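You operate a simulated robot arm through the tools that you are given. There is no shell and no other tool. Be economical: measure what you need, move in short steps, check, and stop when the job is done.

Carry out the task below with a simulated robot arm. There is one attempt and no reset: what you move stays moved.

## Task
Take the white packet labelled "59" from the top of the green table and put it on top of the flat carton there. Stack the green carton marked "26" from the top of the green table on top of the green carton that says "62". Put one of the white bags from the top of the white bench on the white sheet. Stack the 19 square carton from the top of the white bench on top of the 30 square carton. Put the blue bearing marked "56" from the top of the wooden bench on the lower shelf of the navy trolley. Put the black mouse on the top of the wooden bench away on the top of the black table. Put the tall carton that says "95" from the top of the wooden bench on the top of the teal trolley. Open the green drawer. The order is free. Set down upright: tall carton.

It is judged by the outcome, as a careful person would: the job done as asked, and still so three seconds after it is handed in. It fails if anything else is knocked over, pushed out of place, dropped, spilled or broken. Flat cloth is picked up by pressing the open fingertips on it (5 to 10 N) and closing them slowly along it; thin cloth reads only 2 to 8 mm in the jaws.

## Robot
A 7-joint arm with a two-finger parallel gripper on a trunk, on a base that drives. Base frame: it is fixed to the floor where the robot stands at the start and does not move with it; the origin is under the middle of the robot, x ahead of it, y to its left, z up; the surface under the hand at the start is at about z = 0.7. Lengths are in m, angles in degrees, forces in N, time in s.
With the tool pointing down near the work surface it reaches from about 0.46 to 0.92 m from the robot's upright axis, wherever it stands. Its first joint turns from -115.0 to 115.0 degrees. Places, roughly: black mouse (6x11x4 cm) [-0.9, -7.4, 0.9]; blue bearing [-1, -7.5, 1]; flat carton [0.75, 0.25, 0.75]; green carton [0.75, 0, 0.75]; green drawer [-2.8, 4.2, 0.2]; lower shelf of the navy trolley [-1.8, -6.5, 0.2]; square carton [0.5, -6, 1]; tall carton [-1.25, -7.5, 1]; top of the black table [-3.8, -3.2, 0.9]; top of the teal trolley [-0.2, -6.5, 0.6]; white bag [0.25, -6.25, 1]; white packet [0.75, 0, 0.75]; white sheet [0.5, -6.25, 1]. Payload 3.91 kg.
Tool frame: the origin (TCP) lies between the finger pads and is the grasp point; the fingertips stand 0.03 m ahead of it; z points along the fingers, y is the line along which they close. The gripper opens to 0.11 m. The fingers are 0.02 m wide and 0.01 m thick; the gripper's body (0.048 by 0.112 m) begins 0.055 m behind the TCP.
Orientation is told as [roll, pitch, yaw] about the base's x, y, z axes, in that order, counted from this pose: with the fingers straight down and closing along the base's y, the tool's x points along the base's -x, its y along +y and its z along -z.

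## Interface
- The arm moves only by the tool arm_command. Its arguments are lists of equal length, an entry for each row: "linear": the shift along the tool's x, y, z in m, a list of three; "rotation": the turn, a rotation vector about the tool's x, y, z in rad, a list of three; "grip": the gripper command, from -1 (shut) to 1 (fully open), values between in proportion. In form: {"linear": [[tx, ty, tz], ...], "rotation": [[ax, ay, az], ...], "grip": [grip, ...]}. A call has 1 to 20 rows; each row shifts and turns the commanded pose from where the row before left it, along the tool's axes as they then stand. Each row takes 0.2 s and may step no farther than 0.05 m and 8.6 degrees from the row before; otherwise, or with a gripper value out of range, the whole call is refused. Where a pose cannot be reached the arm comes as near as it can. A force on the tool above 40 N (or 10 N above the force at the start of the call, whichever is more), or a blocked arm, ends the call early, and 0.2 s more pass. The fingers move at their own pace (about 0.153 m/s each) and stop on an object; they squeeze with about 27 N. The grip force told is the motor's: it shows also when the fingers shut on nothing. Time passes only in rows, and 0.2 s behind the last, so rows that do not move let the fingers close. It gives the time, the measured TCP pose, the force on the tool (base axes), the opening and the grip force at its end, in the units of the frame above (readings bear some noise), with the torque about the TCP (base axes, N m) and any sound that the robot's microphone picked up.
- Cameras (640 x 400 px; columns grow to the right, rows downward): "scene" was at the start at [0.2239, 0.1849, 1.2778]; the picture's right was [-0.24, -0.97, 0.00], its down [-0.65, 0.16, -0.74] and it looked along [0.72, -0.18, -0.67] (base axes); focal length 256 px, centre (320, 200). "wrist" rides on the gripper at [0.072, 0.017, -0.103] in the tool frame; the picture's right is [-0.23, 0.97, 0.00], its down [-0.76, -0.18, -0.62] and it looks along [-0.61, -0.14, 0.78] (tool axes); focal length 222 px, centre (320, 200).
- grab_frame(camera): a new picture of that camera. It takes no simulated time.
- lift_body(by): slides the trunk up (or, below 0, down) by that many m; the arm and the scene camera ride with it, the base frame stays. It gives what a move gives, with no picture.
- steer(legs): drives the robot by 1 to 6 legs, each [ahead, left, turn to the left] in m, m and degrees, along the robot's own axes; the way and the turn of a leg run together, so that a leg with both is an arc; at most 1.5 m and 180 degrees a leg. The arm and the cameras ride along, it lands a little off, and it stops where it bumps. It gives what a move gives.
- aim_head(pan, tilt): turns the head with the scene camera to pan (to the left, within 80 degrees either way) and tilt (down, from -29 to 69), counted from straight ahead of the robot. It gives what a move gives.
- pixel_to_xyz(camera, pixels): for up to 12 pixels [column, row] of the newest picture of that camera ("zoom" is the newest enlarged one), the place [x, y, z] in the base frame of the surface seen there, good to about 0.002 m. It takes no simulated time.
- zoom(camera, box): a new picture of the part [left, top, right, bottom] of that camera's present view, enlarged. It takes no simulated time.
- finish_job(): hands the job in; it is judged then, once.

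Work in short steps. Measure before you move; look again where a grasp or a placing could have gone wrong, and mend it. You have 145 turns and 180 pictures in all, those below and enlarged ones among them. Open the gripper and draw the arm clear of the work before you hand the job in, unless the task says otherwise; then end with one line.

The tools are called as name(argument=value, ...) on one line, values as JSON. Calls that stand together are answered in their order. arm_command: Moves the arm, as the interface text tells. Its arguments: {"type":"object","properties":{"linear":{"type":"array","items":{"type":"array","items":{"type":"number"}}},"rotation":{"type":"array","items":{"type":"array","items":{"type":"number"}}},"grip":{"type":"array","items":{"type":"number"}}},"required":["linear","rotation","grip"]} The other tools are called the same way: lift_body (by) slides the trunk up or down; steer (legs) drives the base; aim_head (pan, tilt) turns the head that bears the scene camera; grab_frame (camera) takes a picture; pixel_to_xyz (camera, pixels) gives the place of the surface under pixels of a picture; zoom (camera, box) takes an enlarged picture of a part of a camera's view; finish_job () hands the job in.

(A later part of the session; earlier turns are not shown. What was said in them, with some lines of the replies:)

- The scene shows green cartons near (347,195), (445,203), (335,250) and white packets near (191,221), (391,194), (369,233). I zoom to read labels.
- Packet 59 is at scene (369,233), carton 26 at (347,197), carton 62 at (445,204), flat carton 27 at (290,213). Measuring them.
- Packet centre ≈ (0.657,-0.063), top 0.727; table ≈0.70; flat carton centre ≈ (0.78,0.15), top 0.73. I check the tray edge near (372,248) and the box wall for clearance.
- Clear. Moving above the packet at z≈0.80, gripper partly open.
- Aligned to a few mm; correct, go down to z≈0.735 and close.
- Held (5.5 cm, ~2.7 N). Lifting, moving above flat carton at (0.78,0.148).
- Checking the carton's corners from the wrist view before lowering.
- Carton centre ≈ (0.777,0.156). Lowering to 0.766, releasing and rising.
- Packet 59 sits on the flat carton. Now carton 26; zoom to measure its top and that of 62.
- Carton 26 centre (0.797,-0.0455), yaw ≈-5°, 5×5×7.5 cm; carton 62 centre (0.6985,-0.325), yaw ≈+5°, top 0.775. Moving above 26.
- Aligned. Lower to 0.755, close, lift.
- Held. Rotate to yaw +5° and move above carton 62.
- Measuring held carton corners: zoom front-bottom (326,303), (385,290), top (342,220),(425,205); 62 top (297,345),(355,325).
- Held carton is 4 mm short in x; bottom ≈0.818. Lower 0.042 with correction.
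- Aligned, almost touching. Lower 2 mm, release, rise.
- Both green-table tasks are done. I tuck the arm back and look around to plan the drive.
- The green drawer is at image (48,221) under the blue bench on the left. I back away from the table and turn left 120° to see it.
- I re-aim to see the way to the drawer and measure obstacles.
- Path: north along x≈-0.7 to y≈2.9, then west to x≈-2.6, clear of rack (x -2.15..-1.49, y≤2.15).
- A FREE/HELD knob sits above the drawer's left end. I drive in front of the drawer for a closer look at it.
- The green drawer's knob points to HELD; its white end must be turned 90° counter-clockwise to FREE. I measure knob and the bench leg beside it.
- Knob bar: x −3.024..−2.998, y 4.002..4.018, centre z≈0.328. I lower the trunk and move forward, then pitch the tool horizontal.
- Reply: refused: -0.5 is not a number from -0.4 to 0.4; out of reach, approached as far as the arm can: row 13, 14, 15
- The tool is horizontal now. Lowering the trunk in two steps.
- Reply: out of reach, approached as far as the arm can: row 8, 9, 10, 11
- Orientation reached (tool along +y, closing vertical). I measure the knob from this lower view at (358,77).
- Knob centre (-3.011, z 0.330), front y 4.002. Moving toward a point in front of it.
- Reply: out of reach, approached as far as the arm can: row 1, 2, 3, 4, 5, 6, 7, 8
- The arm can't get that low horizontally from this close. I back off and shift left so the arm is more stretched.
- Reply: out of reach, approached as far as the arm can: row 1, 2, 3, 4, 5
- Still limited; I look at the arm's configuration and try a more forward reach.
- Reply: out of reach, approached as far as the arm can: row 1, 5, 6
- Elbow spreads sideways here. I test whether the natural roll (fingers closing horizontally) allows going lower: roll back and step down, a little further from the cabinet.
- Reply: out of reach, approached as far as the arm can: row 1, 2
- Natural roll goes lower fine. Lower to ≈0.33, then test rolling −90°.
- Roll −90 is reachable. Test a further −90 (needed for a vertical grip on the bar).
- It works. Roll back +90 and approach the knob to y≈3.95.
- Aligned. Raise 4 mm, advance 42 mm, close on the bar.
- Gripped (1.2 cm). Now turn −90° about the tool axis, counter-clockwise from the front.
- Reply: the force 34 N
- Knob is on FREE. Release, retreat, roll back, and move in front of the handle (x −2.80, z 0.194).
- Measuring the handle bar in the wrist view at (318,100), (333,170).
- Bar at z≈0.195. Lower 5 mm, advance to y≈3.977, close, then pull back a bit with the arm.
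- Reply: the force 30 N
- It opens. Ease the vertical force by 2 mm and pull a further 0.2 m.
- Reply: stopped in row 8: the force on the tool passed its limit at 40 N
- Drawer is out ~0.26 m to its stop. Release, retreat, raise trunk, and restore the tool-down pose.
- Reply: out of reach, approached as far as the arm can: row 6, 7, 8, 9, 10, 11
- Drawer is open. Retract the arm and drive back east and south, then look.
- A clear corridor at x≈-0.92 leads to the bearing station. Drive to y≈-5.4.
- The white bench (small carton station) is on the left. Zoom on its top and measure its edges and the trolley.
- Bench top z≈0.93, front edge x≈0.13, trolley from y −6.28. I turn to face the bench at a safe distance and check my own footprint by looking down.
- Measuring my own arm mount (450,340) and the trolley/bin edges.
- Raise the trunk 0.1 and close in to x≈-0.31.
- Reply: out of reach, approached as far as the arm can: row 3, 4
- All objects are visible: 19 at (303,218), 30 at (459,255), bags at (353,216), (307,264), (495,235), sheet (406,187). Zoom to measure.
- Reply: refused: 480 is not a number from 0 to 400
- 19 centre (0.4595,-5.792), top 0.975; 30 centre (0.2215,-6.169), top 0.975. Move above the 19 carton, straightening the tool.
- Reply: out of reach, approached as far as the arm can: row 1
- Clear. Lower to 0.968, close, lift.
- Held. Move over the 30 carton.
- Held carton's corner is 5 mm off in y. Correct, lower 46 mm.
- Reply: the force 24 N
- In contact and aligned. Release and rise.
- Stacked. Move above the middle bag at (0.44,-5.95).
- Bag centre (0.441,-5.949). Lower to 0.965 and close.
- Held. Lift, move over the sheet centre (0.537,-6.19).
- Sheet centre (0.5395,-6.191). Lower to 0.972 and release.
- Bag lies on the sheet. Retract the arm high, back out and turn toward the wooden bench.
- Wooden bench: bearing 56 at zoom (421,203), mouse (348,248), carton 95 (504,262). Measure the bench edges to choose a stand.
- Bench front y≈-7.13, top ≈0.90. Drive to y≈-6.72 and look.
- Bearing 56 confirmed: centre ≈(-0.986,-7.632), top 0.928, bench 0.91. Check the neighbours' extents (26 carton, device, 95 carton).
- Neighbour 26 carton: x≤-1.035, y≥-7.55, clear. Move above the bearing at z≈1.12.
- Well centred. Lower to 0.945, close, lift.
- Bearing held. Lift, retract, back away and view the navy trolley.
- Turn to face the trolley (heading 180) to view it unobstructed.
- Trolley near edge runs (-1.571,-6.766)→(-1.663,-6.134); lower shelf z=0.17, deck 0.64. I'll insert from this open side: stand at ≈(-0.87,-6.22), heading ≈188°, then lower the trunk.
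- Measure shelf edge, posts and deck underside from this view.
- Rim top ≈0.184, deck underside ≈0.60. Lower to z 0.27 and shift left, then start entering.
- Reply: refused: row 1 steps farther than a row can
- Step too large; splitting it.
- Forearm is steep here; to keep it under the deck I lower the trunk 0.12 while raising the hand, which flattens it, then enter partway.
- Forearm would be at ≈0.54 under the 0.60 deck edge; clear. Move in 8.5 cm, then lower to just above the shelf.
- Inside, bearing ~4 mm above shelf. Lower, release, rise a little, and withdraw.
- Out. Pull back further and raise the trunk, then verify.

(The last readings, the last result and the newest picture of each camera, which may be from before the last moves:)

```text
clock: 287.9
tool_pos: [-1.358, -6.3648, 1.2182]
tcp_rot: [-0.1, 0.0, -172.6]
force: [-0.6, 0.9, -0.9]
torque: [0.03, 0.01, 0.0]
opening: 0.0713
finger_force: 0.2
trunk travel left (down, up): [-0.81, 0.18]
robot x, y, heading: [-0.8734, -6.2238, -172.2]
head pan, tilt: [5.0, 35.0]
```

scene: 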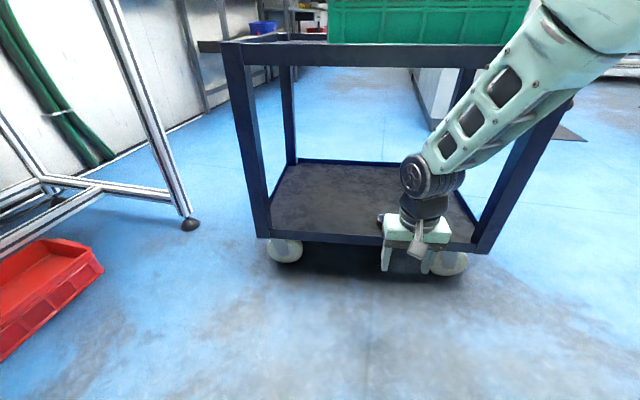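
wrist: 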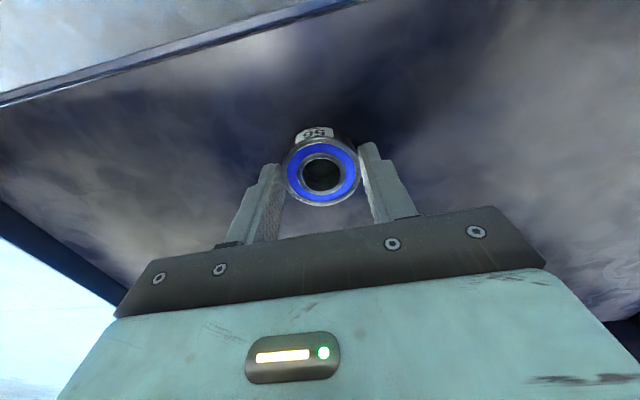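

Bearing 56 rests on the lower shelf. Go back to the wooden bench for carton 95.

steer(legs=[[0.2, 0, 0], [0, 0, 82.2], [0.42, 0, 0]])

aim_head(pan=0, tilt=45)

grab_frame(camera="scene")

aim_head(pan=75, tilt=45)

grab_frame(camera="scene")

```text
clock: 295.3
tool_pos: [-0.9768, -7.1709, 1.2161]
tcp_rot: [0.0, 0.0, -89.0]
force: [0.3, -0.4, 0.2]
torque: [-0.02, 0.01, -0.02]
opening: 0.0713
finger_force: 0.1
trunk travel left (down, up): [-0.81, 0.18]
robot x, y, heading: [-1.0608, -6.6666, -88.6]
head pan, tilt: [5.0, 35.0]
```

```text
clock: 296.0
tool_pos: [-0.977, -7.1708, 1.2172]
tcp_rot: [0.0, 0.0, -89.1]
force: [0.5, 1.0, -0.4]
torque: [-0.03, -0.02, 0.02]
opening: 0.0715
finger_force: 0.2
trunk travel left (down, up): [-0.81, 0.18]
robot x, y, heading: [-1.0622, -6.6717, -88.4]
head pan, tilt: [0.0, 45.0]
```

```text
99 pictures are left
```

scene: 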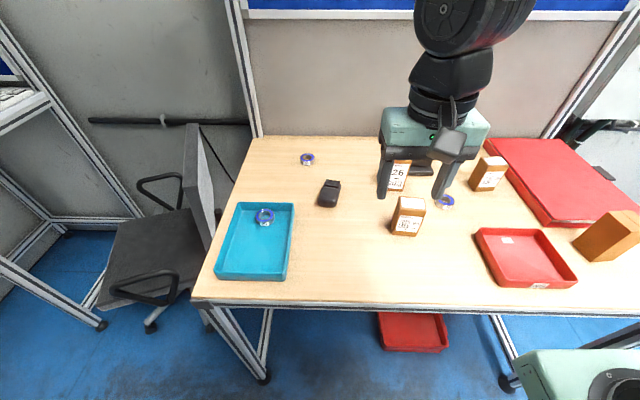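

```text
clock: 297.5
tool_pos: [-0.9763, -7.1695, 1.2168]
tcp_rot: [0.0, 0.0, -89.0]
force: [-0.3, -0.3, -0.5]
torque: [0.0, -0.01, -0.02]
opening: 0.0719
finger_force: 0.2
trunk travel left (down, up): [-0.81, 0.18]
robot x, y, heading: [-1.0603, -6.6745, -88.8]
head pan, tilt: [75.0, 45.0]
```

```text
98 pictures are left
```

scene: 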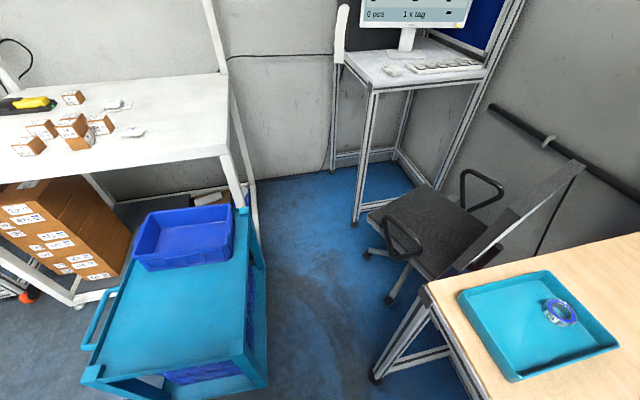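

The teal trolley has free deck space near (170,320). Measure it while in view.

pixel_to_xyz(camera="scene", pixels=[[90, 370], [245, 352], [248, 230], [135, 262], [232, 255], [170, 310], [180, 330], [130, 285], [200, 290], [95, 320], [260, 380]])

aim_head(pan=0, tilt=45)

zoom(camera="scene", box=[360, 140, 460, 250])

```text
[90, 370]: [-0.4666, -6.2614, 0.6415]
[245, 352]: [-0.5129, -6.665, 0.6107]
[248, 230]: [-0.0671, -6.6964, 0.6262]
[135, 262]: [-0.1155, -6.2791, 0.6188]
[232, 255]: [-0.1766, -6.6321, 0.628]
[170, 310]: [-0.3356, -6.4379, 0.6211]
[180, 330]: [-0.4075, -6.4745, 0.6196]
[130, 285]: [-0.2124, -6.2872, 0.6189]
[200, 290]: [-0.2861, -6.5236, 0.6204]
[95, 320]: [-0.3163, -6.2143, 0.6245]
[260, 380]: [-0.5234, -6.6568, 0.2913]
```

```text
clock: 299.0
tool_pos: [-0.976, -7.1716, 1.2167]
tcp_rot: [0.0, 0.0, -89.1]
force: [-0.1, 0.4, 0.0]
torque: [0.06, 0.02, -0.01]
opening: 0.0716
finger_force: 0.2
trunk travel left (down, up): [-0.81, 0.18]
robot x, y, heading: [-1.0655, -6.6706, -88.6]
head pan, tilt: [0.0, 45.0]
```

```text
3.64 times, centred on (410, 195) of scene
```

zoom: 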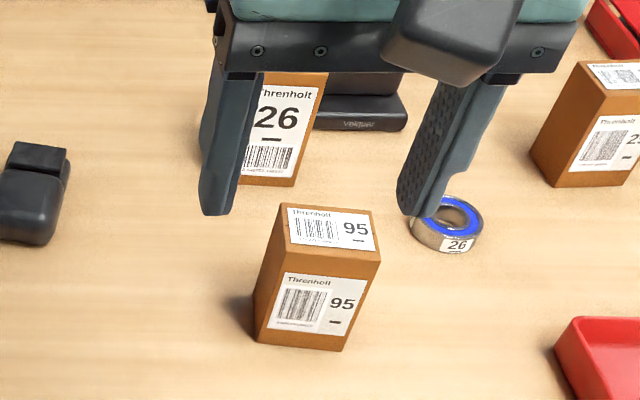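

pixel_to_xyz(camera="zoom", pixels=[[286, 207], [368, 214], [378, 258], [292, 242], [330, 228], [258, 338], [343, 347], [262, 325], [372, 285]])

```text
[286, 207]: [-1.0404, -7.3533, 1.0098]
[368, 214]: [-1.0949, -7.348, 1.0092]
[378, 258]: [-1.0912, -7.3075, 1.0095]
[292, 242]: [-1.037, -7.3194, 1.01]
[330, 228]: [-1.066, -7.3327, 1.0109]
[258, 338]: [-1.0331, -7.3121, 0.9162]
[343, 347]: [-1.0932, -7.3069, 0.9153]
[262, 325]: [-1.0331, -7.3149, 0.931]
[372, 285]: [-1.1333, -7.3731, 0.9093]
```

Carton 95 centre (-1.064,-7.332), yaw ≈-5°, top 1.01. Move above it.

arm_command(linear=[[-0.04, -0.0227, 0], [-0.04, -0.0227, 0], [-0.04, -0.0227, 0], [-0.0395, -0.0227, 0], [0, 0, 0], [0, 0, 0.045], [0, 0, 0.045], [0, 0, 0]], rotation=[[0, 0, 0], [0, 0, 0], [0, 0, 0], [0, 0, 0], [0, 0, 0.1], [0, 0, 0], [0, 0, 0], [0, 0, 0]], grip=[0.7, 0.7, 0.7, 0.7, 0.7, 0.7, 0.7, 0.7])

grab_frame(camera="wrist")

```text
clock: 300.8
tool_pos: [-1.0619, -7.3304, 1.1242]
tcp_rot: [0.0, 0.0, -94.7]
force: [0.4, -0.5, 0.5]
torque: [-0.04, 0.01, 0.0]
opening: 0.0936
finger_force: 0.1
trunk travel left (down, up): [-0.81, 0.18]
robot x, y, heading: [-1.061, -6.6718, -88.6]
head pan, tilt: [0.0, 45.0]
```

```text
96 pictures are left
```

wrist: 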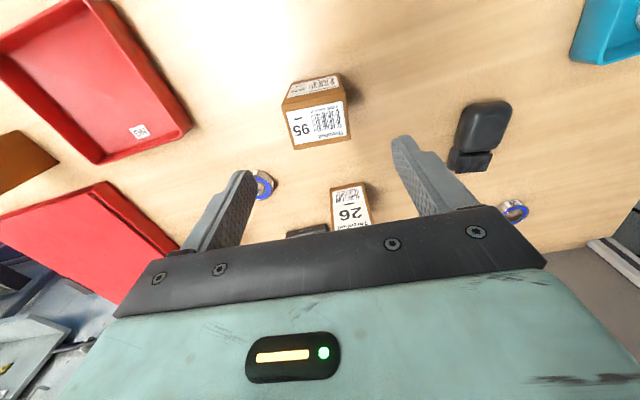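

Check bearing 26's distance at wrist (262,185).

pixel_to_xyz(camera="wrist", pixels=[[272, 180], [265, 172], [283, 108], [346, 95], [350, 140], [295, 148]])

```text
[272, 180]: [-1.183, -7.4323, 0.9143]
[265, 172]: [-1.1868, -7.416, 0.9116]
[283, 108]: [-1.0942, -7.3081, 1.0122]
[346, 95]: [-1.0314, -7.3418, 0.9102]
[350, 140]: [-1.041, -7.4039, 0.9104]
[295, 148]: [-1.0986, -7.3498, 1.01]
```

Clear. Lower to 0.97, close, and lift.

arm_command(linear=[[0.001, -0.002, 0.045], [0, 0, 0.045], [0, 0, 0.045], [0, 0, 0.018], [0, 0, 0], [0, 0, 0], [0, 0, 0], [0, 0, 0], [0, 0, -0.04], [0, 0, -0.045], [0, 0, -0.045], [0, 0, -0.045], [0, 0, -0.045], [0, 0, 0]], rotation=[[0, 0, 0], [0, 0, 0], [0, 0, 0], [0, 0, 0], [0, 0, 0], [0, 0, 0], [0, 0, 0], [0, 0, 0], [0, 0, 0], [0, 0, 0], [0, 0, 0], [0, 0, 0], [0, 0, 0], [0, 0, 0]], grip=[0.6, 0.6, 0.6, 0.6, 0.6, -1, -1, -1, -1, -1, -1, -1, -1, -1])

```text
clock: 303.8
tool_pos: [-1.0656, -7.3283, 1.1937]
tcp_rot: [-0.1, 0.0, -94.9]
force: [0.2, 0.1, -1.8]
torque: [0.04, 0.01, 0.04]
opening: 0.0622
finger_force: 27.2
trunk travel left (down, up): [-0.81, 0.18]
robot x, y, heading: [-1.0638, -6.6687, -88.4]
head pan, tilt: [0.0, 45.0]
```

Held. Retract, back up and turn to face the teal trolley.

arm_command(linear=[[0.04, 0.01, 0], [0.04, 0.01, 0], [0.04, 0.01, 0], [0.04, 0.01, 0], [0, 0, 0]], rotation=[[0, 0, 0], [0, 0, 0], [0, 0, 0], [0, 0, 0], [0, 0, 0]], grip=[-1, -1, -1, -1, -1])

steer(legs=[[-0.23, 0, 0], [0, 0, 88.5]])

lift_body(by=-0.25)

aim_head(pan=-10, tilt=45)

grab_frame(camera="scene")

```text
clock: 305.0
tool_pos: [-1.0135, -7.1707, 1.1953]
tcp_rot: [0.0, 0.1, -94.7]
force: [0.0, -0.4, -1.2]
torque: [0.01, -0.03, 0.01]
opening: 0.0621
finger_force: 27.0
trunk travel left (down, up): [-0.81, 0.18]
robot x, y, heading: [-1.0603, -6.6704, -88.5]
head pan, tilt: [0.0, 45.0]
```

```text
clock: 310.5
tool_pos: [-0.5675, -6.3977, 1.1957]
tcp_rot: [0.0, -0.1, -5.5]
force: [-1.0, -0.3, -2.3]
torque: [0.0, -0.02, -0.01]
opening: 0.0622
finger_force: 27.3
trunk travel left (down, up): [-0.81, 0.18]
robot x, y, heading: [-1.0682, -6.4392, 0.8]
head pan, tilt: [0.0, 45.0]
```

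```text
clock: 313.1
tool_pos: [-0.5678, -6.3977, 0.9447]
tcp_rot: [0.1, 0.0, -5.6]
force: [0.6, 0.3, -3.7]
torque: [-0.02, 0.03, 0.02]
opening: 0.0621
finger_force: 27.4
trunk travel left (down, up): [-0.56, 0.43]
robot x, y, heading: [-1.0701, -6.4379, 0.9]
head pan, tilt: [0.0, 45.0]
```

```text
clock: 313.8
tool_pos: [-0.568, -6.3978, 0.9458]
tcp_rot: [0.0, 0.0, -5.5]
force: [0.6, -0.3, -3.0]
torque: [-0.01, 0.04, -0.01]
opening: 0.0621
finger_force: 26.7
trunk travel left (down, up): [-0.56, 0.43]
robot x, y, heading: [-1.066, -6.4396, 1.0]
head pan, tilt: [-10.0, 45.0]
```

```text
95 pictures are left
```

scene: 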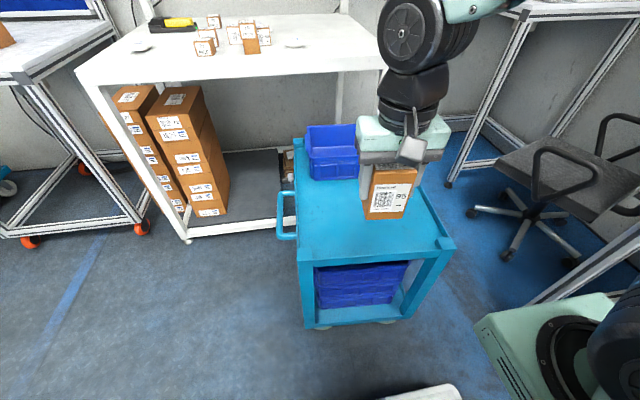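

pixel_to_xyz(camera="scene", pixels=[[340, 225], [400, 235], [313, 180], [355, 180], [302, 258], [448, 245], [335, 200], [410, 205]])

```text
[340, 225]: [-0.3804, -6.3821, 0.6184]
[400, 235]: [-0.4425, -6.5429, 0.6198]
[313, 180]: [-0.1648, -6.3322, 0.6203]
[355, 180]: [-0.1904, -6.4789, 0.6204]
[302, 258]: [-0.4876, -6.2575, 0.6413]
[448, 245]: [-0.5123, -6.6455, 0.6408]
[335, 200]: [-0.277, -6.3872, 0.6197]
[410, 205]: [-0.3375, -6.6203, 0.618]
```

Place at (-0.345,-6.45), deck 0.619. Move over and lower to ~2 cm above.

arm_command(linear=[[-0.0454, -0.0061, 0], [-0.0454, -0.0061, 0], [-0.0454, -0.0061, 0], [-0.0454, -0.0061, 0], [-0.0454, -0.0061, 0], [0, 0, 0.048], [0, 0, 0.048], [0, 0, 0.048], [0, 0, 0.048], [0, 0, 0.05], [0, 0, 0]], rotation=[[0, 0, 0], [0, 0, 0], [0, 0, 0], [0, 0, 0], [0, 0, 0], [0, 0, 0], [0, 0, 0], [0, 0, 0], [0, 0, 0], [0, 0, 0], [0, 0, 0]], grip=[-1, -1, -1, -1, -1, -1, -1, -1, -1, -1, -1])

zoom(camera="scene", box=[280, 110, 470, 260])

```text
clock: 316.2
tool_pos: [-0.3441, -6.4511, 0.7045]
tcp_rot: [0.0, 0.0, -5.5]
force: [0.1, 0.0, -2.1]
torque: [0.03, 0.02, -0.02]
opening: 0.0621
finger_force: 26.9
trunk travel left (down, up): [-0.56, 0.43]
robot x, y, heading: [-1.0702, -6.4383, 0.8]
head pan, tilt: [-10.0, 45.0]
```

```text
2.67 times, centred on (375, 185) of scene
```

zoom: 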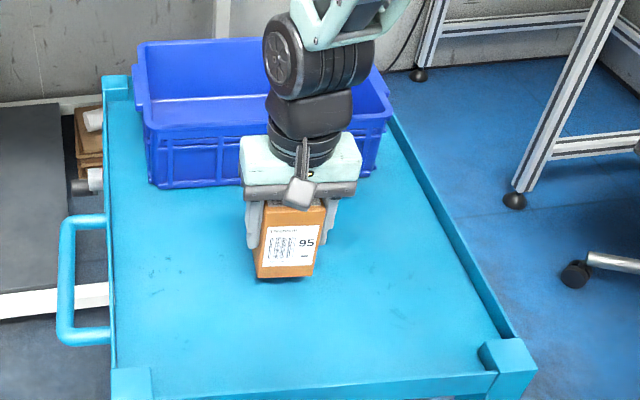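

Lower 24 mm and read the force.

arm_command(linear=[[0, 0, 0.015], [0, 0, 0.007], [0, 0, 0.002], [0, 0, 0]], rotation=[[0, 0, 0], [0, 0, 0], [0, 0, 0], [0, 0, 0]], grip=[-1, -1, -1, -1])

```text
clock: 317.2
tool_pos: [-0.3438, -6.4522, 0.6815]
tcp_rot: [-0.1, -0.2, -5.6]
force: [-3.6, -2.2, 24.7]
torque: [-0.1, -0.04, -0.11]
opening: 0.0617
finger_force: 27.2
trunk travel left (down, up): [-0.56, 0.43]
robot x, y, heading: [-1.0676, -6.4361, 0.6]
head pan, tilt: [-10.0, 45.0]
```

In contact. Ease 1.5 mm, release and rise.

arm_command(linear=[[0, 0, -0.0015], [0, 0, 0], [0, 0, 0], [0, 0, -0.04], [0, 0, -0.045], [0, 0, -0.045], [0, 0, -0.045], [0.04, 0, -0.02], [0.04, 0, 0], [0.04, 0, 0], [0.04, 0, 0], [0.04, 0, 0], [0, 0, 0]], rotation=[[0, 0, 0], [0, 0, 0], [0, 0, 0], [0, 0, 0], [0, 0, 0], [0, 0, 0], [0, 0, 0], [0, 0, 0], [0, 0, 0], [0, 0, 0], [0, 0, 0], [0, 0, 0], [0, 0, 0]], grip=[-1, 0.6, 0.6, 0.6, 0.6, 0.6, 0.6, 0.6, 0.6, 0.6, 0.6, 0.6, 0.6])

zoom(camera="scene", box=[280, 110, 470, 260])

```text
clock: 320.0
tool_pos: [-0.5411, -6.432, 0.8733]
tcp_rot: [0.0, 0.0, -5.5]
force: [0.1, 0.0, -0.1]
torque: [0.03, -0.02, 0.05]
opening: 0.088
finger_force: 0.1
trunk travel left (down, up): [-0.56, 0.43]
robot x, y, heading: [-1.0673, -6.4361, 0.5]
head pan, tilt: [-10.0, 45.0]
```

```text
2.67 times, centred on (375, 185) of scene
```

zoom: 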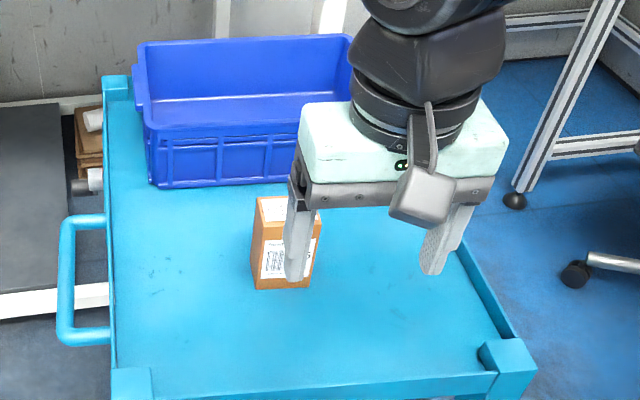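

Carton 95 stands on the teal trolley. Raise and return to the bench for the mouse.

lift_body(by=0.3)

steer(legs=[[0, 0, -90.5], [0.25, 0.1, 0]])

arm_command(linear=[[0, 0, 0], [0, 0, 0]], rotation=[[0, 0, -0.1], [0, 0, 0]], grip=[0.8, 0.8])

aim_head(pan=0, tilt=45)

grab_frame(camera="scene")

```text
clock: 323.0
tool_pos: [-0.5405, -6.4323, 1.1742]
tcp_rot: [0.0, 0.0, -5.6]
force: [-0.4, 0.0, -0.9]
torque: [0.0, -0.01, -0.02]
opening: 0.0882
finger_force: 0.0
trunk travel left (down, up): [-0.86, 0.13]
robot x, y, heading: [-1.0651, -6.4354, 0.6]
head pan, tilt: [-10.0, 45.0]
```

```text
clock: 328.8
tool_pos: [-0.9684, -7.2203, 1.174]
tcp_rot: [0.0, 0.0, -96.3]
force: [-0.8, -0.9, 0.4]
torque: [-0.02, 0.05, 0.0]
opening: 0.0876
finger_force: 0.1
trunk travel left (down, up): [-0.86, 0.13]
robot x, y, heading: [-0.9686, -6.695, -90.2]
head pan, tilt: [-10.0, 45.0]
```

```text
clock: 329.4
tool_pos: [-0.9676, -7.2195, 1.175]
tcp_rot: [0.0, 0.0, -90.5]
force: [0.9, 0.0, 0.3]
torque: [0.01, 0.02, 0.04]
opening: 0.0989
finger_force: 0.1
trunk travel left (down, up): [-0.86, 0.13]
robot x, y, heading: [-0.9669, -6.6929, -90.1]
head pan, tilt: [-10.0, 45.0]
```

```text
clock: 330.1
tool_pos: [-0.9691, -7.2198, 1.1751]
tcp_rot: [0.0, 0.0, -90.6]
force: [0.7, 0.2, 1.0]
torque: [0.01, 0.02, 0.03]
opening: 0.0989
finger_force: 0.0
trunk travel left (down, up): [-0.86, 0.13]
robot x, y, heading: [-0.9649, -6.6893, -90.2]
head pan, tilt: [0.0, 45.0]
```

```text
92 pictures are left
```

scene: 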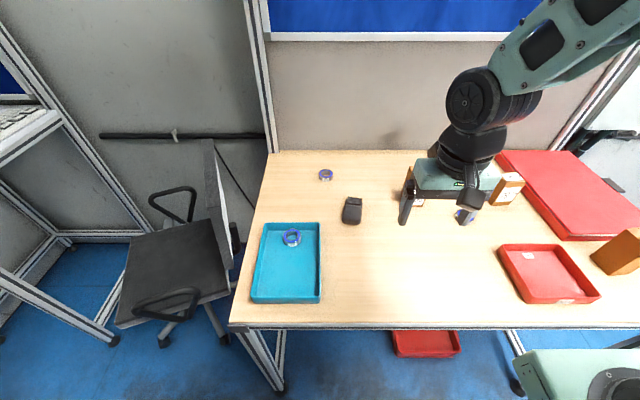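

zoom(camera="scene", box=[328, 190, 376, 232])

pixel_to_xyz(camera="scene", pixels=[[342, 215], [352, 225], [361, 212], [347, 198], [361, 198], [351, 212], [342, 222], [360, 223]])

```text
9.52 times, centred on (352, 211) of scene
```

zoom: 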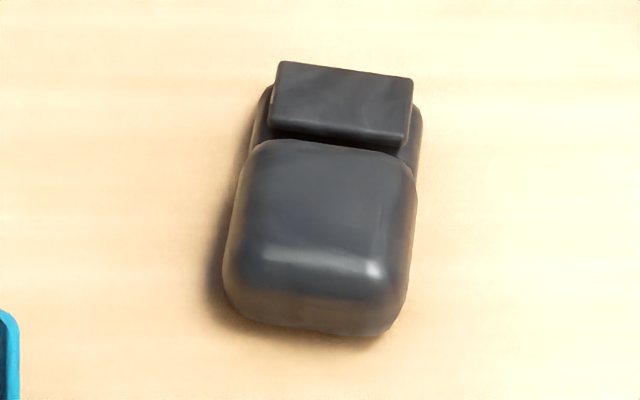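

```text
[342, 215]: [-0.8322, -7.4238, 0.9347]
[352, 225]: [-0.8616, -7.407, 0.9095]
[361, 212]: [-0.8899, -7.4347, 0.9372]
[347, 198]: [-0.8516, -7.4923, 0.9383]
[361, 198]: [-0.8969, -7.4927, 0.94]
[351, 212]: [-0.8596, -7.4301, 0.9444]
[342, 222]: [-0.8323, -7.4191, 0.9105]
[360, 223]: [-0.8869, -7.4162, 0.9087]
```

Mouse centre ≈(-0.865,-7.447), yaw ≈-8.5°, top 0.944. Move above.

arm_command(linear=[[-0.0378, 0.0175, 0], [-0.0378, 0.0175, 0], [-0.0378, 0.0175, 0], [-0.0378, 0.0175, 0], [-0.0378, 0.0175, 0], [-0.0378, 0.0175, 0], [0, 0, 0], [0, 0, 0.045], [0, 0, 0.045], [0, 0, 0]], rotation=[[0, 0, 0], [0, 0, 0], [0, 0, 0], [0, 0, 0], [0, 0, 0], [0, 0, 0], [0, 0, 0.14], [0, 0, 0], [0, 0, 0], [0, 0, 0]], grip=[0.8, 0.8, 0.8, 0.8, 0.8, 0.8, 0.8, 0.8, 0.8, 0.8])

grab_frame(camera="wrist")

```text
clock: 332.3
tool_pos: [-0.8654, -7.4455, 1.0822]
tcp_rot: [0.0, 0.0, -98.5]
force: [0.1, -0.3, 0.1]
torque: [-0.03, 0.04, 0.01]
opening: 0.0992
finger_force: 0.0
trunk travel left (down, up): [-0.86, 0.13]
robot x, y, heading: [-0.9674, -6.6926, -90.2]
head pan, tilt: [0.0, 45.0]
```

```text
90 pictures are left
```

wrist: 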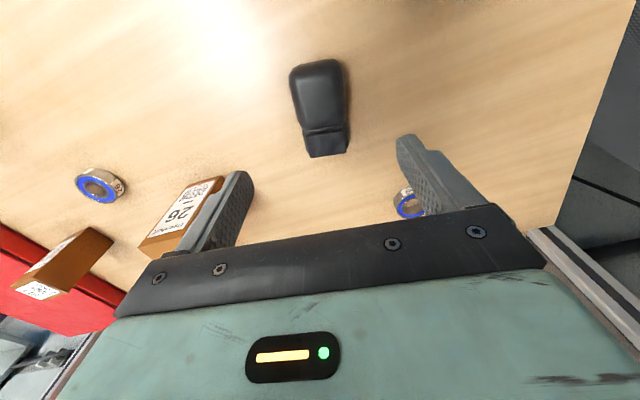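

pixel_to_xyz(camera="wrist", pixels=[[292, 95], [345, 90], [318, 62], [325, 150], [322, 105]])

```text
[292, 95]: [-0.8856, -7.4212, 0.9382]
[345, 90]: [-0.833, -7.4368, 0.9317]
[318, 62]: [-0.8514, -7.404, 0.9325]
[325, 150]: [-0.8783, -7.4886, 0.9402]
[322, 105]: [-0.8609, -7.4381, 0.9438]
```

Aligned. Lower to 0.945, close, lift.

arm_command(linear=[[0, 0, 0.045], [0, 0, 0.045], [0, 0, 0.03], [0, 0, 0.017], [0, 0, 0], [0, 0, 0], [0, 0, 0], [0, 0, 0], [0, 0, -0.04], [0, 0, -0.045], [0, 0, -0.045], [0, 0, -0.045], [0, 0, -0.045], [0, 0, 0]], rotation=[[0, 0, 0], [0, 0, 0], [0, 0, 0], [0, 0, 0], [0, 0, 0], [0, 0, 0], [0, 0, 0], [0, 0, 0], [0, 0, 0], [0, 0, 0], [0, 0, 0], [0, 0, 0], [0, 0, 0], [0, 0, 0]], grip=[0.8, 0.8, 0.8, 0.8, 0.8, -1, -1, -1, -1, -1, -1, -1, -1, -1])

grab_frame(camera="wrist")

```text
clock: 335.3
tool_pos: [-0.8668, -7.4475, 1.1681]
tcp_rot: [0.0, 0.0, -98.6]
force: [-0.2, -0.9, -0.9]
torque: [-0.03, 0.01, 0.0]
opening: 0.0578
finger_force: 27.1
trunk travel left (down, up): [-0.86, 0.13]
robot x, y, heading: [-0.9637, -6.6943, -90.2]
head pan, tilt: [0.0, 45.0]
```

```text
89 pictures are left
```

wrist: 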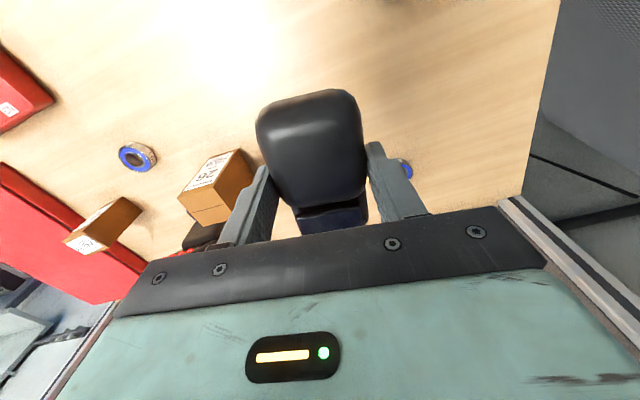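

Mouse held. Retract, back up, turn right toward the northwest and look for the black table.

arm_command(linear=[[0.04, -0.015, 0], [0.04, -0.015, 0], [0.04, -0.015, 0], [0.04, -0.015, 0], [0.04, -0.015, 0], [0.04, -0.015, 0]], rotation=[[0, 0, 0], [0, 0, 0], [0, 0, 0], [0, 0, 0], [0, 0, 0], [0, 0, 0]], grip=[-1, -1, -1, -1, -1, -1])

steer(legs=[[-1.1, 0, 0], [0, 0, -125]])

aim_head(pan=5, tilt=20)

grab_frame(camera="scene")

```text
clock: 336.7
tool_pos: [-0.9204, -7.1981, 1.1651]
tcp_rot: [-0.1, 0.1, -98.6]
force: [-0.4, -0.2, -0.6]
torque: [0.03, 0.04, -0.01]
opening: 0.0574
finger_force: 26.7
trunk travel left (down, up): [-0.86, 0.13]
robot x, y, heading: [-0.9653, -6.697, -90.2]
head pan, tilt: [0.0, 45.0]
```

```text
clock: 347.4
tool_pos: [-1.4135, -5.3726, 1.1658]
tcp_rot: [0.0, 0.0, 139.1]
force: [0.2, 0.4, -0.9]
torque: [0.01, 0.0, 0.02]
opening: 0.0577
finger_force: 26.8
trunk travel left (down, up): [-0.86, 0.13]
robot x, y, heading: [-0.9562, -5.6046, 147.4]
head pan, tilt: [0.0, 45.0]
```

```text
clock: 348.3
tool_pos: [-1.4136, -5.3738, 1.1653]
tcp_rot: [-0.1, 0.0, 139.1]
force: [-0.2, -0.4, -0.8]
torque: [0.0, 0.0, 0.02]
opening: 0.0576
finger_force: 27.1
trunk travel left (down, up): [-0.86, 0.13]
robot x, y, heading: [-0.961, -5.602, 147.5]
head pan, tilt: [5.0, 20.0]
```

```text
88 pictures are left
```

scene: 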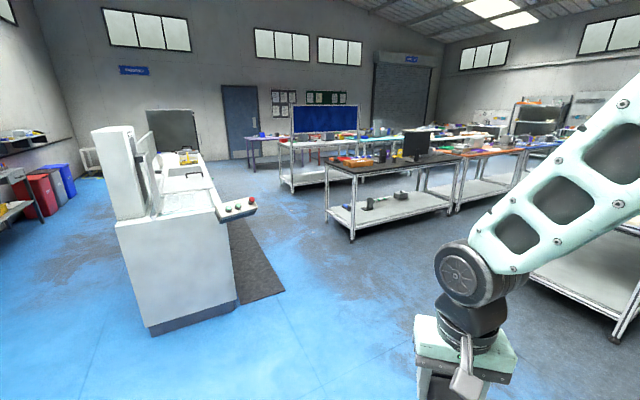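

pixel_to_xyz(camera="scene", pixels=[[354, 173], [328, 160], [458, 158], [352, 240], [450, 212], [238, 305], [285, 290], [615, 340], [400, 165], [375, 163], [255, 210], [530, 270]])

zoom(camera="scene", box=[310, 120, 480, 220])

```text
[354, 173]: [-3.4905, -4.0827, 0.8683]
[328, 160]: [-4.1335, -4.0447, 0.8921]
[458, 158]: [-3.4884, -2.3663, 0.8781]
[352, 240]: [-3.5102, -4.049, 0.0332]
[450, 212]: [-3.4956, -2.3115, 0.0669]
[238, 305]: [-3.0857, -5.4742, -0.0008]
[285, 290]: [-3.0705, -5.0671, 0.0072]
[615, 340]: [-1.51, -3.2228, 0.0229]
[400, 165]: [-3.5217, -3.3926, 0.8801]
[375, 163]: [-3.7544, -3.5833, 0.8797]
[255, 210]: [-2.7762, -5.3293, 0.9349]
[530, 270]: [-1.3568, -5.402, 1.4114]
```

```text
3.76 times, centred on (395, 170) of scene
```

zoom: 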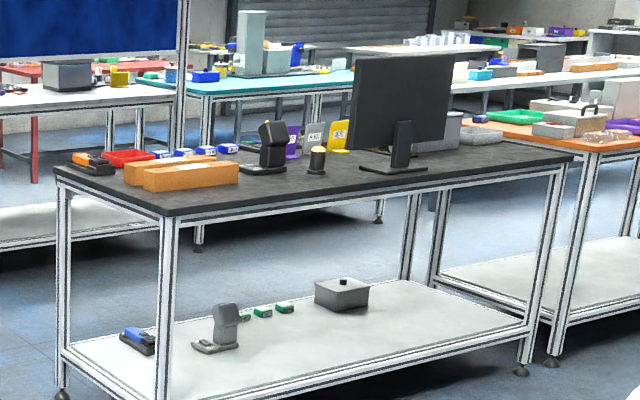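

Black table: x −4.13..−3.49, y −4.08..−2.3, top ≈0.88. Path diagonal to (-2.75,-3.75) is clear.

steer(legs=[[0, 0, -13.5], [1.3, 0, 0], [1.2, 0, 0], [0, 0, 46]])

aim_head(pan=-15, tilt=35)

grab_frame(camera="scene")

```text
clock: 363.5
tool_pos: [-3.2217, -3.8283, 1.1667]
tcp_rot: [0.0, 0.0, 170.8]
force: [-0.4, 0.3, -1.5]
torque: [0.0, -0.02, 0.03]
opening: 0.0577
finger_force: 27.1
trunk travel left (down, up): [-0.86, 0.13]
robot x, y, heading: [-2.7132, -3.7806, 179.3]
head pan, tilt: [5.0, 20.0]
```

```text
clock: 364.3
tool_pos: [-3.2204, -3.8288, 1.1663]
tcp_rot: [0.0, -0.1, 170.9]
force: [-0.2, 0.5, -0.1]
torque: [-0.03, 0.0, -0.01]
opening: 0.0576
finger_force: 27.2
trunk travel left (down, up): [-0.86, 0.13]
robot x, y, heading: [-2.7152, -3.7844, 179.5]
head pan, tilt: [-15.0, 35.0]
```

```text
86 pictures are left
```

scene: 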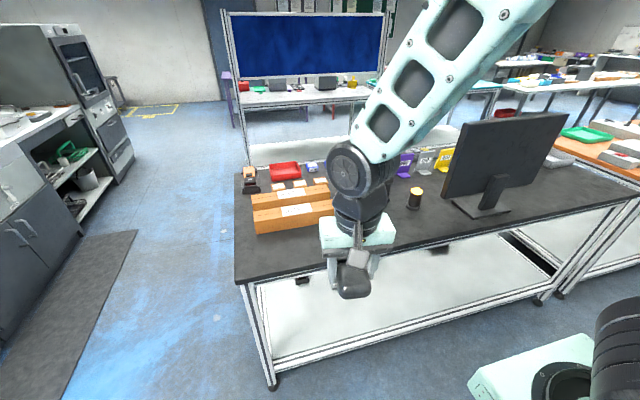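

pixel_to_xyz(camera="scene", pixels=[[290, 250], [420, 228], [440, 220], [413, 203], [265, 232], [470, 210], [240, 282], [440, 240], [430, 215], [320, 258]])

```text
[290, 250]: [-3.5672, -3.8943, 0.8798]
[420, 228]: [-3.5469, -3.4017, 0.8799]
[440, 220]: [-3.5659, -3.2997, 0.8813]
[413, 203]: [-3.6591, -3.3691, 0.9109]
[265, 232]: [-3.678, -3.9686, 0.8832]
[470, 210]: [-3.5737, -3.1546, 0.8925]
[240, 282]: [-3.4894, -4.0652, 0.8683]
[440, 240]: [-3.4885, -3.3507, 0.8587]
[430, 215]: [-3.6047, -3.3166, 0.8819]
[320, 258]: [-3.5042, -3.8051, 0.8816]
```

Table top 0.88; free spot at ≈(-3.575,-3.55). Shift the base right and slightly ahead, then move the hand over.

steer(legs=[[0.08, -0.17, 0]])

grab_frame(camera="wrist")

grab_frame(camera="scene")

```text
clock: 365.9
tool_pos: [-3.2978, -3.6553, 1.1672]
tcp_rot: [0.0, -0.1, 170.8]
force: [-0.1, 0.0, -1.4]
torque: [0.03, -0.03, -0.02]
opening: 0.0575
finger_force: 27.2
trunk travel left (down, up): [-0.86, 0.13]
robot x, y, heading: [-2.7893, -3.6123, 179.2]
head pan, tilt: [-15.0, 35.0]
```

```text
85 pictures are left
```

wrist: 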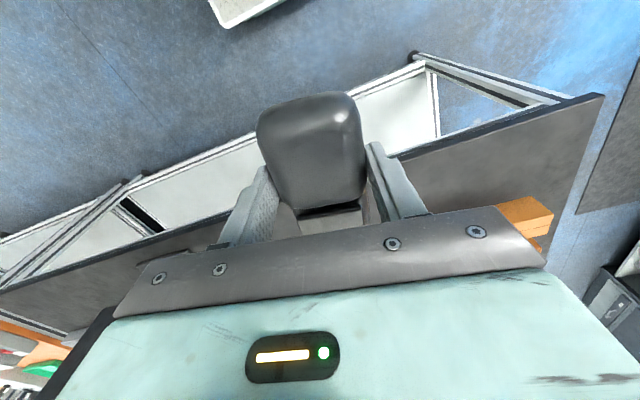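

```text
84 pictures are left
```

scene: 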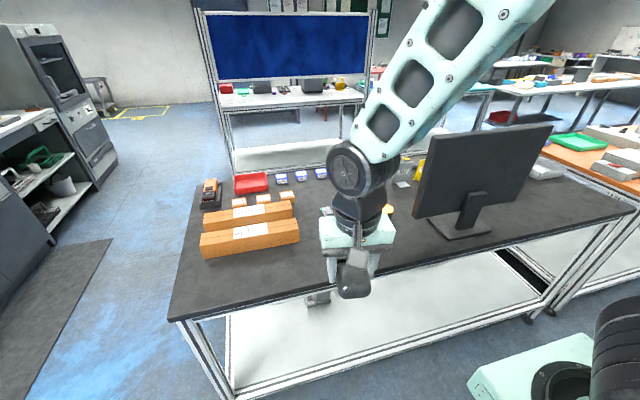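

pixel_to_xyz(camera="scene", pixels=[[298, 240], [297, 222], [310, 255], [310, 235], [300, 265], [330, 215], [388, 210], [415, 215]])

```text
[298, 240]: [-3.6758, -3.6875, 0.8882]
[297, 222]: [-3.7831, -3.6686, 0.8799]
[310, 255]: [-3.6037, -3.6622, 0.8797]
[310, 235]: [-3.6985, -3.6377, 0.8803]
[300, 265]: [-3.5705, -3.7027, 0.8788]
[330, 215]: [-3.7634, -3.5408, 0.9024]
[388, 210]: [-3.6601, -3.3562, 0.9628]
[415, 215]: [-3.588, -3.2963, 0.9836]
```

Target (-3.58,-3.56) is free. Move over and lower to 2 cm above.

arm_command(linear=[[-0.0419, -0.007, 0], [-0.0419, -0.007, 0], [-0.0419, -0.007, 0], [-0.0419, -0.007, 0], [-0.0419, -0.007, 0], [-0.0419, -0.007, 0], [-0.0419, -0.007, 0], [0, 0, 0.0464], [0, 0, 0.0464], [0, 0, 0.0464], [0, 0, 0.0464], [0, 0, 0.0464], [0, 0, 0]], rotation=[[0, 0, 0], [0, 0, 0], [0, 0, 0], [0, 0, 0], [0, 0, 0], [0, 0, 0], [0, 0, 0], [0, 0, 0], [0, 0, 0], [0, 0, 0], [0, 0, 0], [0, 0, 0], [0, 0, 0]], grip=[-1, -1, -1, -1, -1, -1, -1, -1, -1, -1, -1, -1, -1])

grab_frame(camera="wrist")

```text
clock: 368.7
tool_pos: [-3.5826, -3.5626, 0.933]
tcp_rot: [0.0, 0.0, 170.9]
force: [0.5, 0.1, -1.1]
torque: [0.01, 0.04, 0.02]
opening: 0.0575
finger_force: 26.6
trunk travel left (down, up): [-0.86, 0.13]
robot x, y, heading: [-2.7924, -3.6124, 179.4]
head pan, tilt: [-15.0, 35.0]
```

```text
83 pictures are left
```

wrist: 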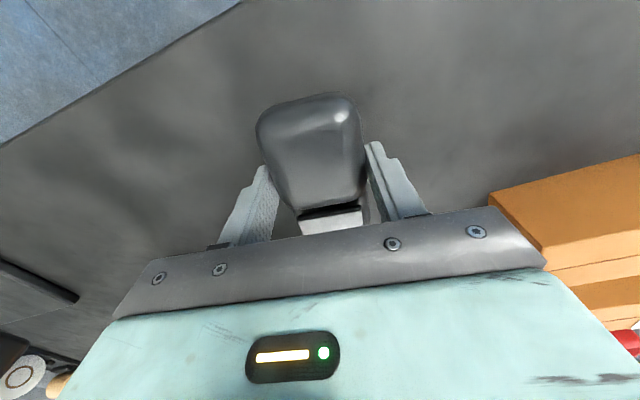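

Lower 18 mm to contact, release and rise.

arm_command(linear=[[0, 0, 0.012], [0, 0, 0.005], [0, 0, 0], [0, 0, 0], [0, 0, 0], [0, 0, -0.03], [0, 0, -0.04], [0, 0, -0.04], [0, 0, -0.04], [0, 0, -0.04], [0, 0, 0]], rotation=[[0, 0, 0], [0, 0, 0], [0, 0, 0], [0, 0, 0], [0, 0, 0], [0, 0, 0], [0, 0, 0], [0, 0, 0], [0, 0, 0], [0, 0, 0], [0, 0, 0]], grip=[-1, -1, -1, 0.6, 0.6, 0.6, 0.6, 0.6, 0.6, 0.6, 0.6])

grab_frame(camera="wrist")

```text
clock: 371.1
tool_pos: [-3.578, -3.5611, 1.1062]
tcp_rot: [-0.2, 0.1, 170.9]
force: [-0.2, 0.0, 0.8]
torque: [0.0, -0.01, -0.02]
opening: 0.0878
finger_force: 0.1
trunk travel left (down, up): [-0.86, 0.13]
robot x, y, heading: [-2.7904, -3.6086, 179.4]
head pan, tilt: [-15.0, 35.0]
```

```text
82 pictures are left
```

wrist: 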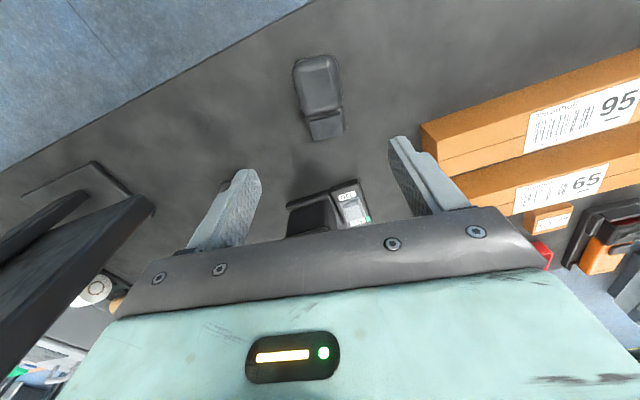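

The mouse lies on the black table. Retract the arm clear and back off.

arm_command(linear=[[0, 0, -0.04], [0.04, 0, 0], [0.04, 0, 0], [0.04, 0, 0], [0.04, 0, 0], [0.04, 0, 0], [0.04, 0, 0], [0.04, 0, 0], [0, 0, 0]], rotation=[[0, 0, 0], [0, 0, 0], [0, 0, 0], [0, 0, 0], [0, 0, 0], [0, 0, 0], [0, 0, 0], [0, 0, 0], [0, 0, 0]], grip=[1, 1, 1, 1, 1, 1, 1, 1, 1])

grab_frame(camera="scene")

```text
clock: 373.1
tool_pos: [-3.3027, -3.6023, 1.1462]
tcp_rot: [0.1, 0.0, 170.9]
force: [-0.1, 0.6, 0.4]
torque: [-0.02, 0.02, 0.01]
opening: 0.11
finger_force: 0.1
trunk travel left (down, up): [-0.86, 0.13]
robot x, y, heading: [-2.7916, -3.6139, 179.5]
head pan, tilt: [-15.0, 35.0]
```

```text
81 pictures are left
```

scene: 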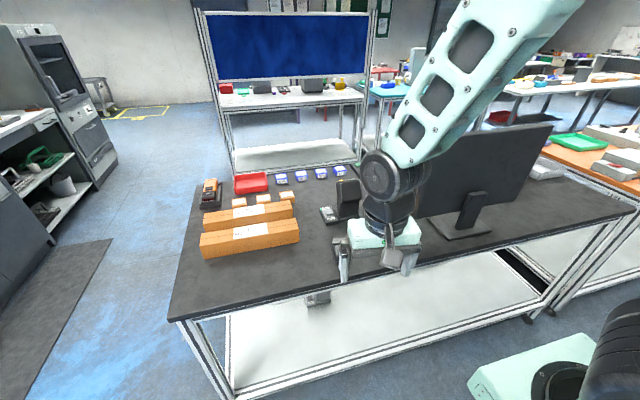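

The arm is clear, the gripper is open, and every item has been placed; I hand in.

finish_job()

```text
The job is handed in.
```

I completed all eight tasks and handed the job in. Each placement looked right when I checked it right afterwards, and I saw nothing else get knocked or moved.
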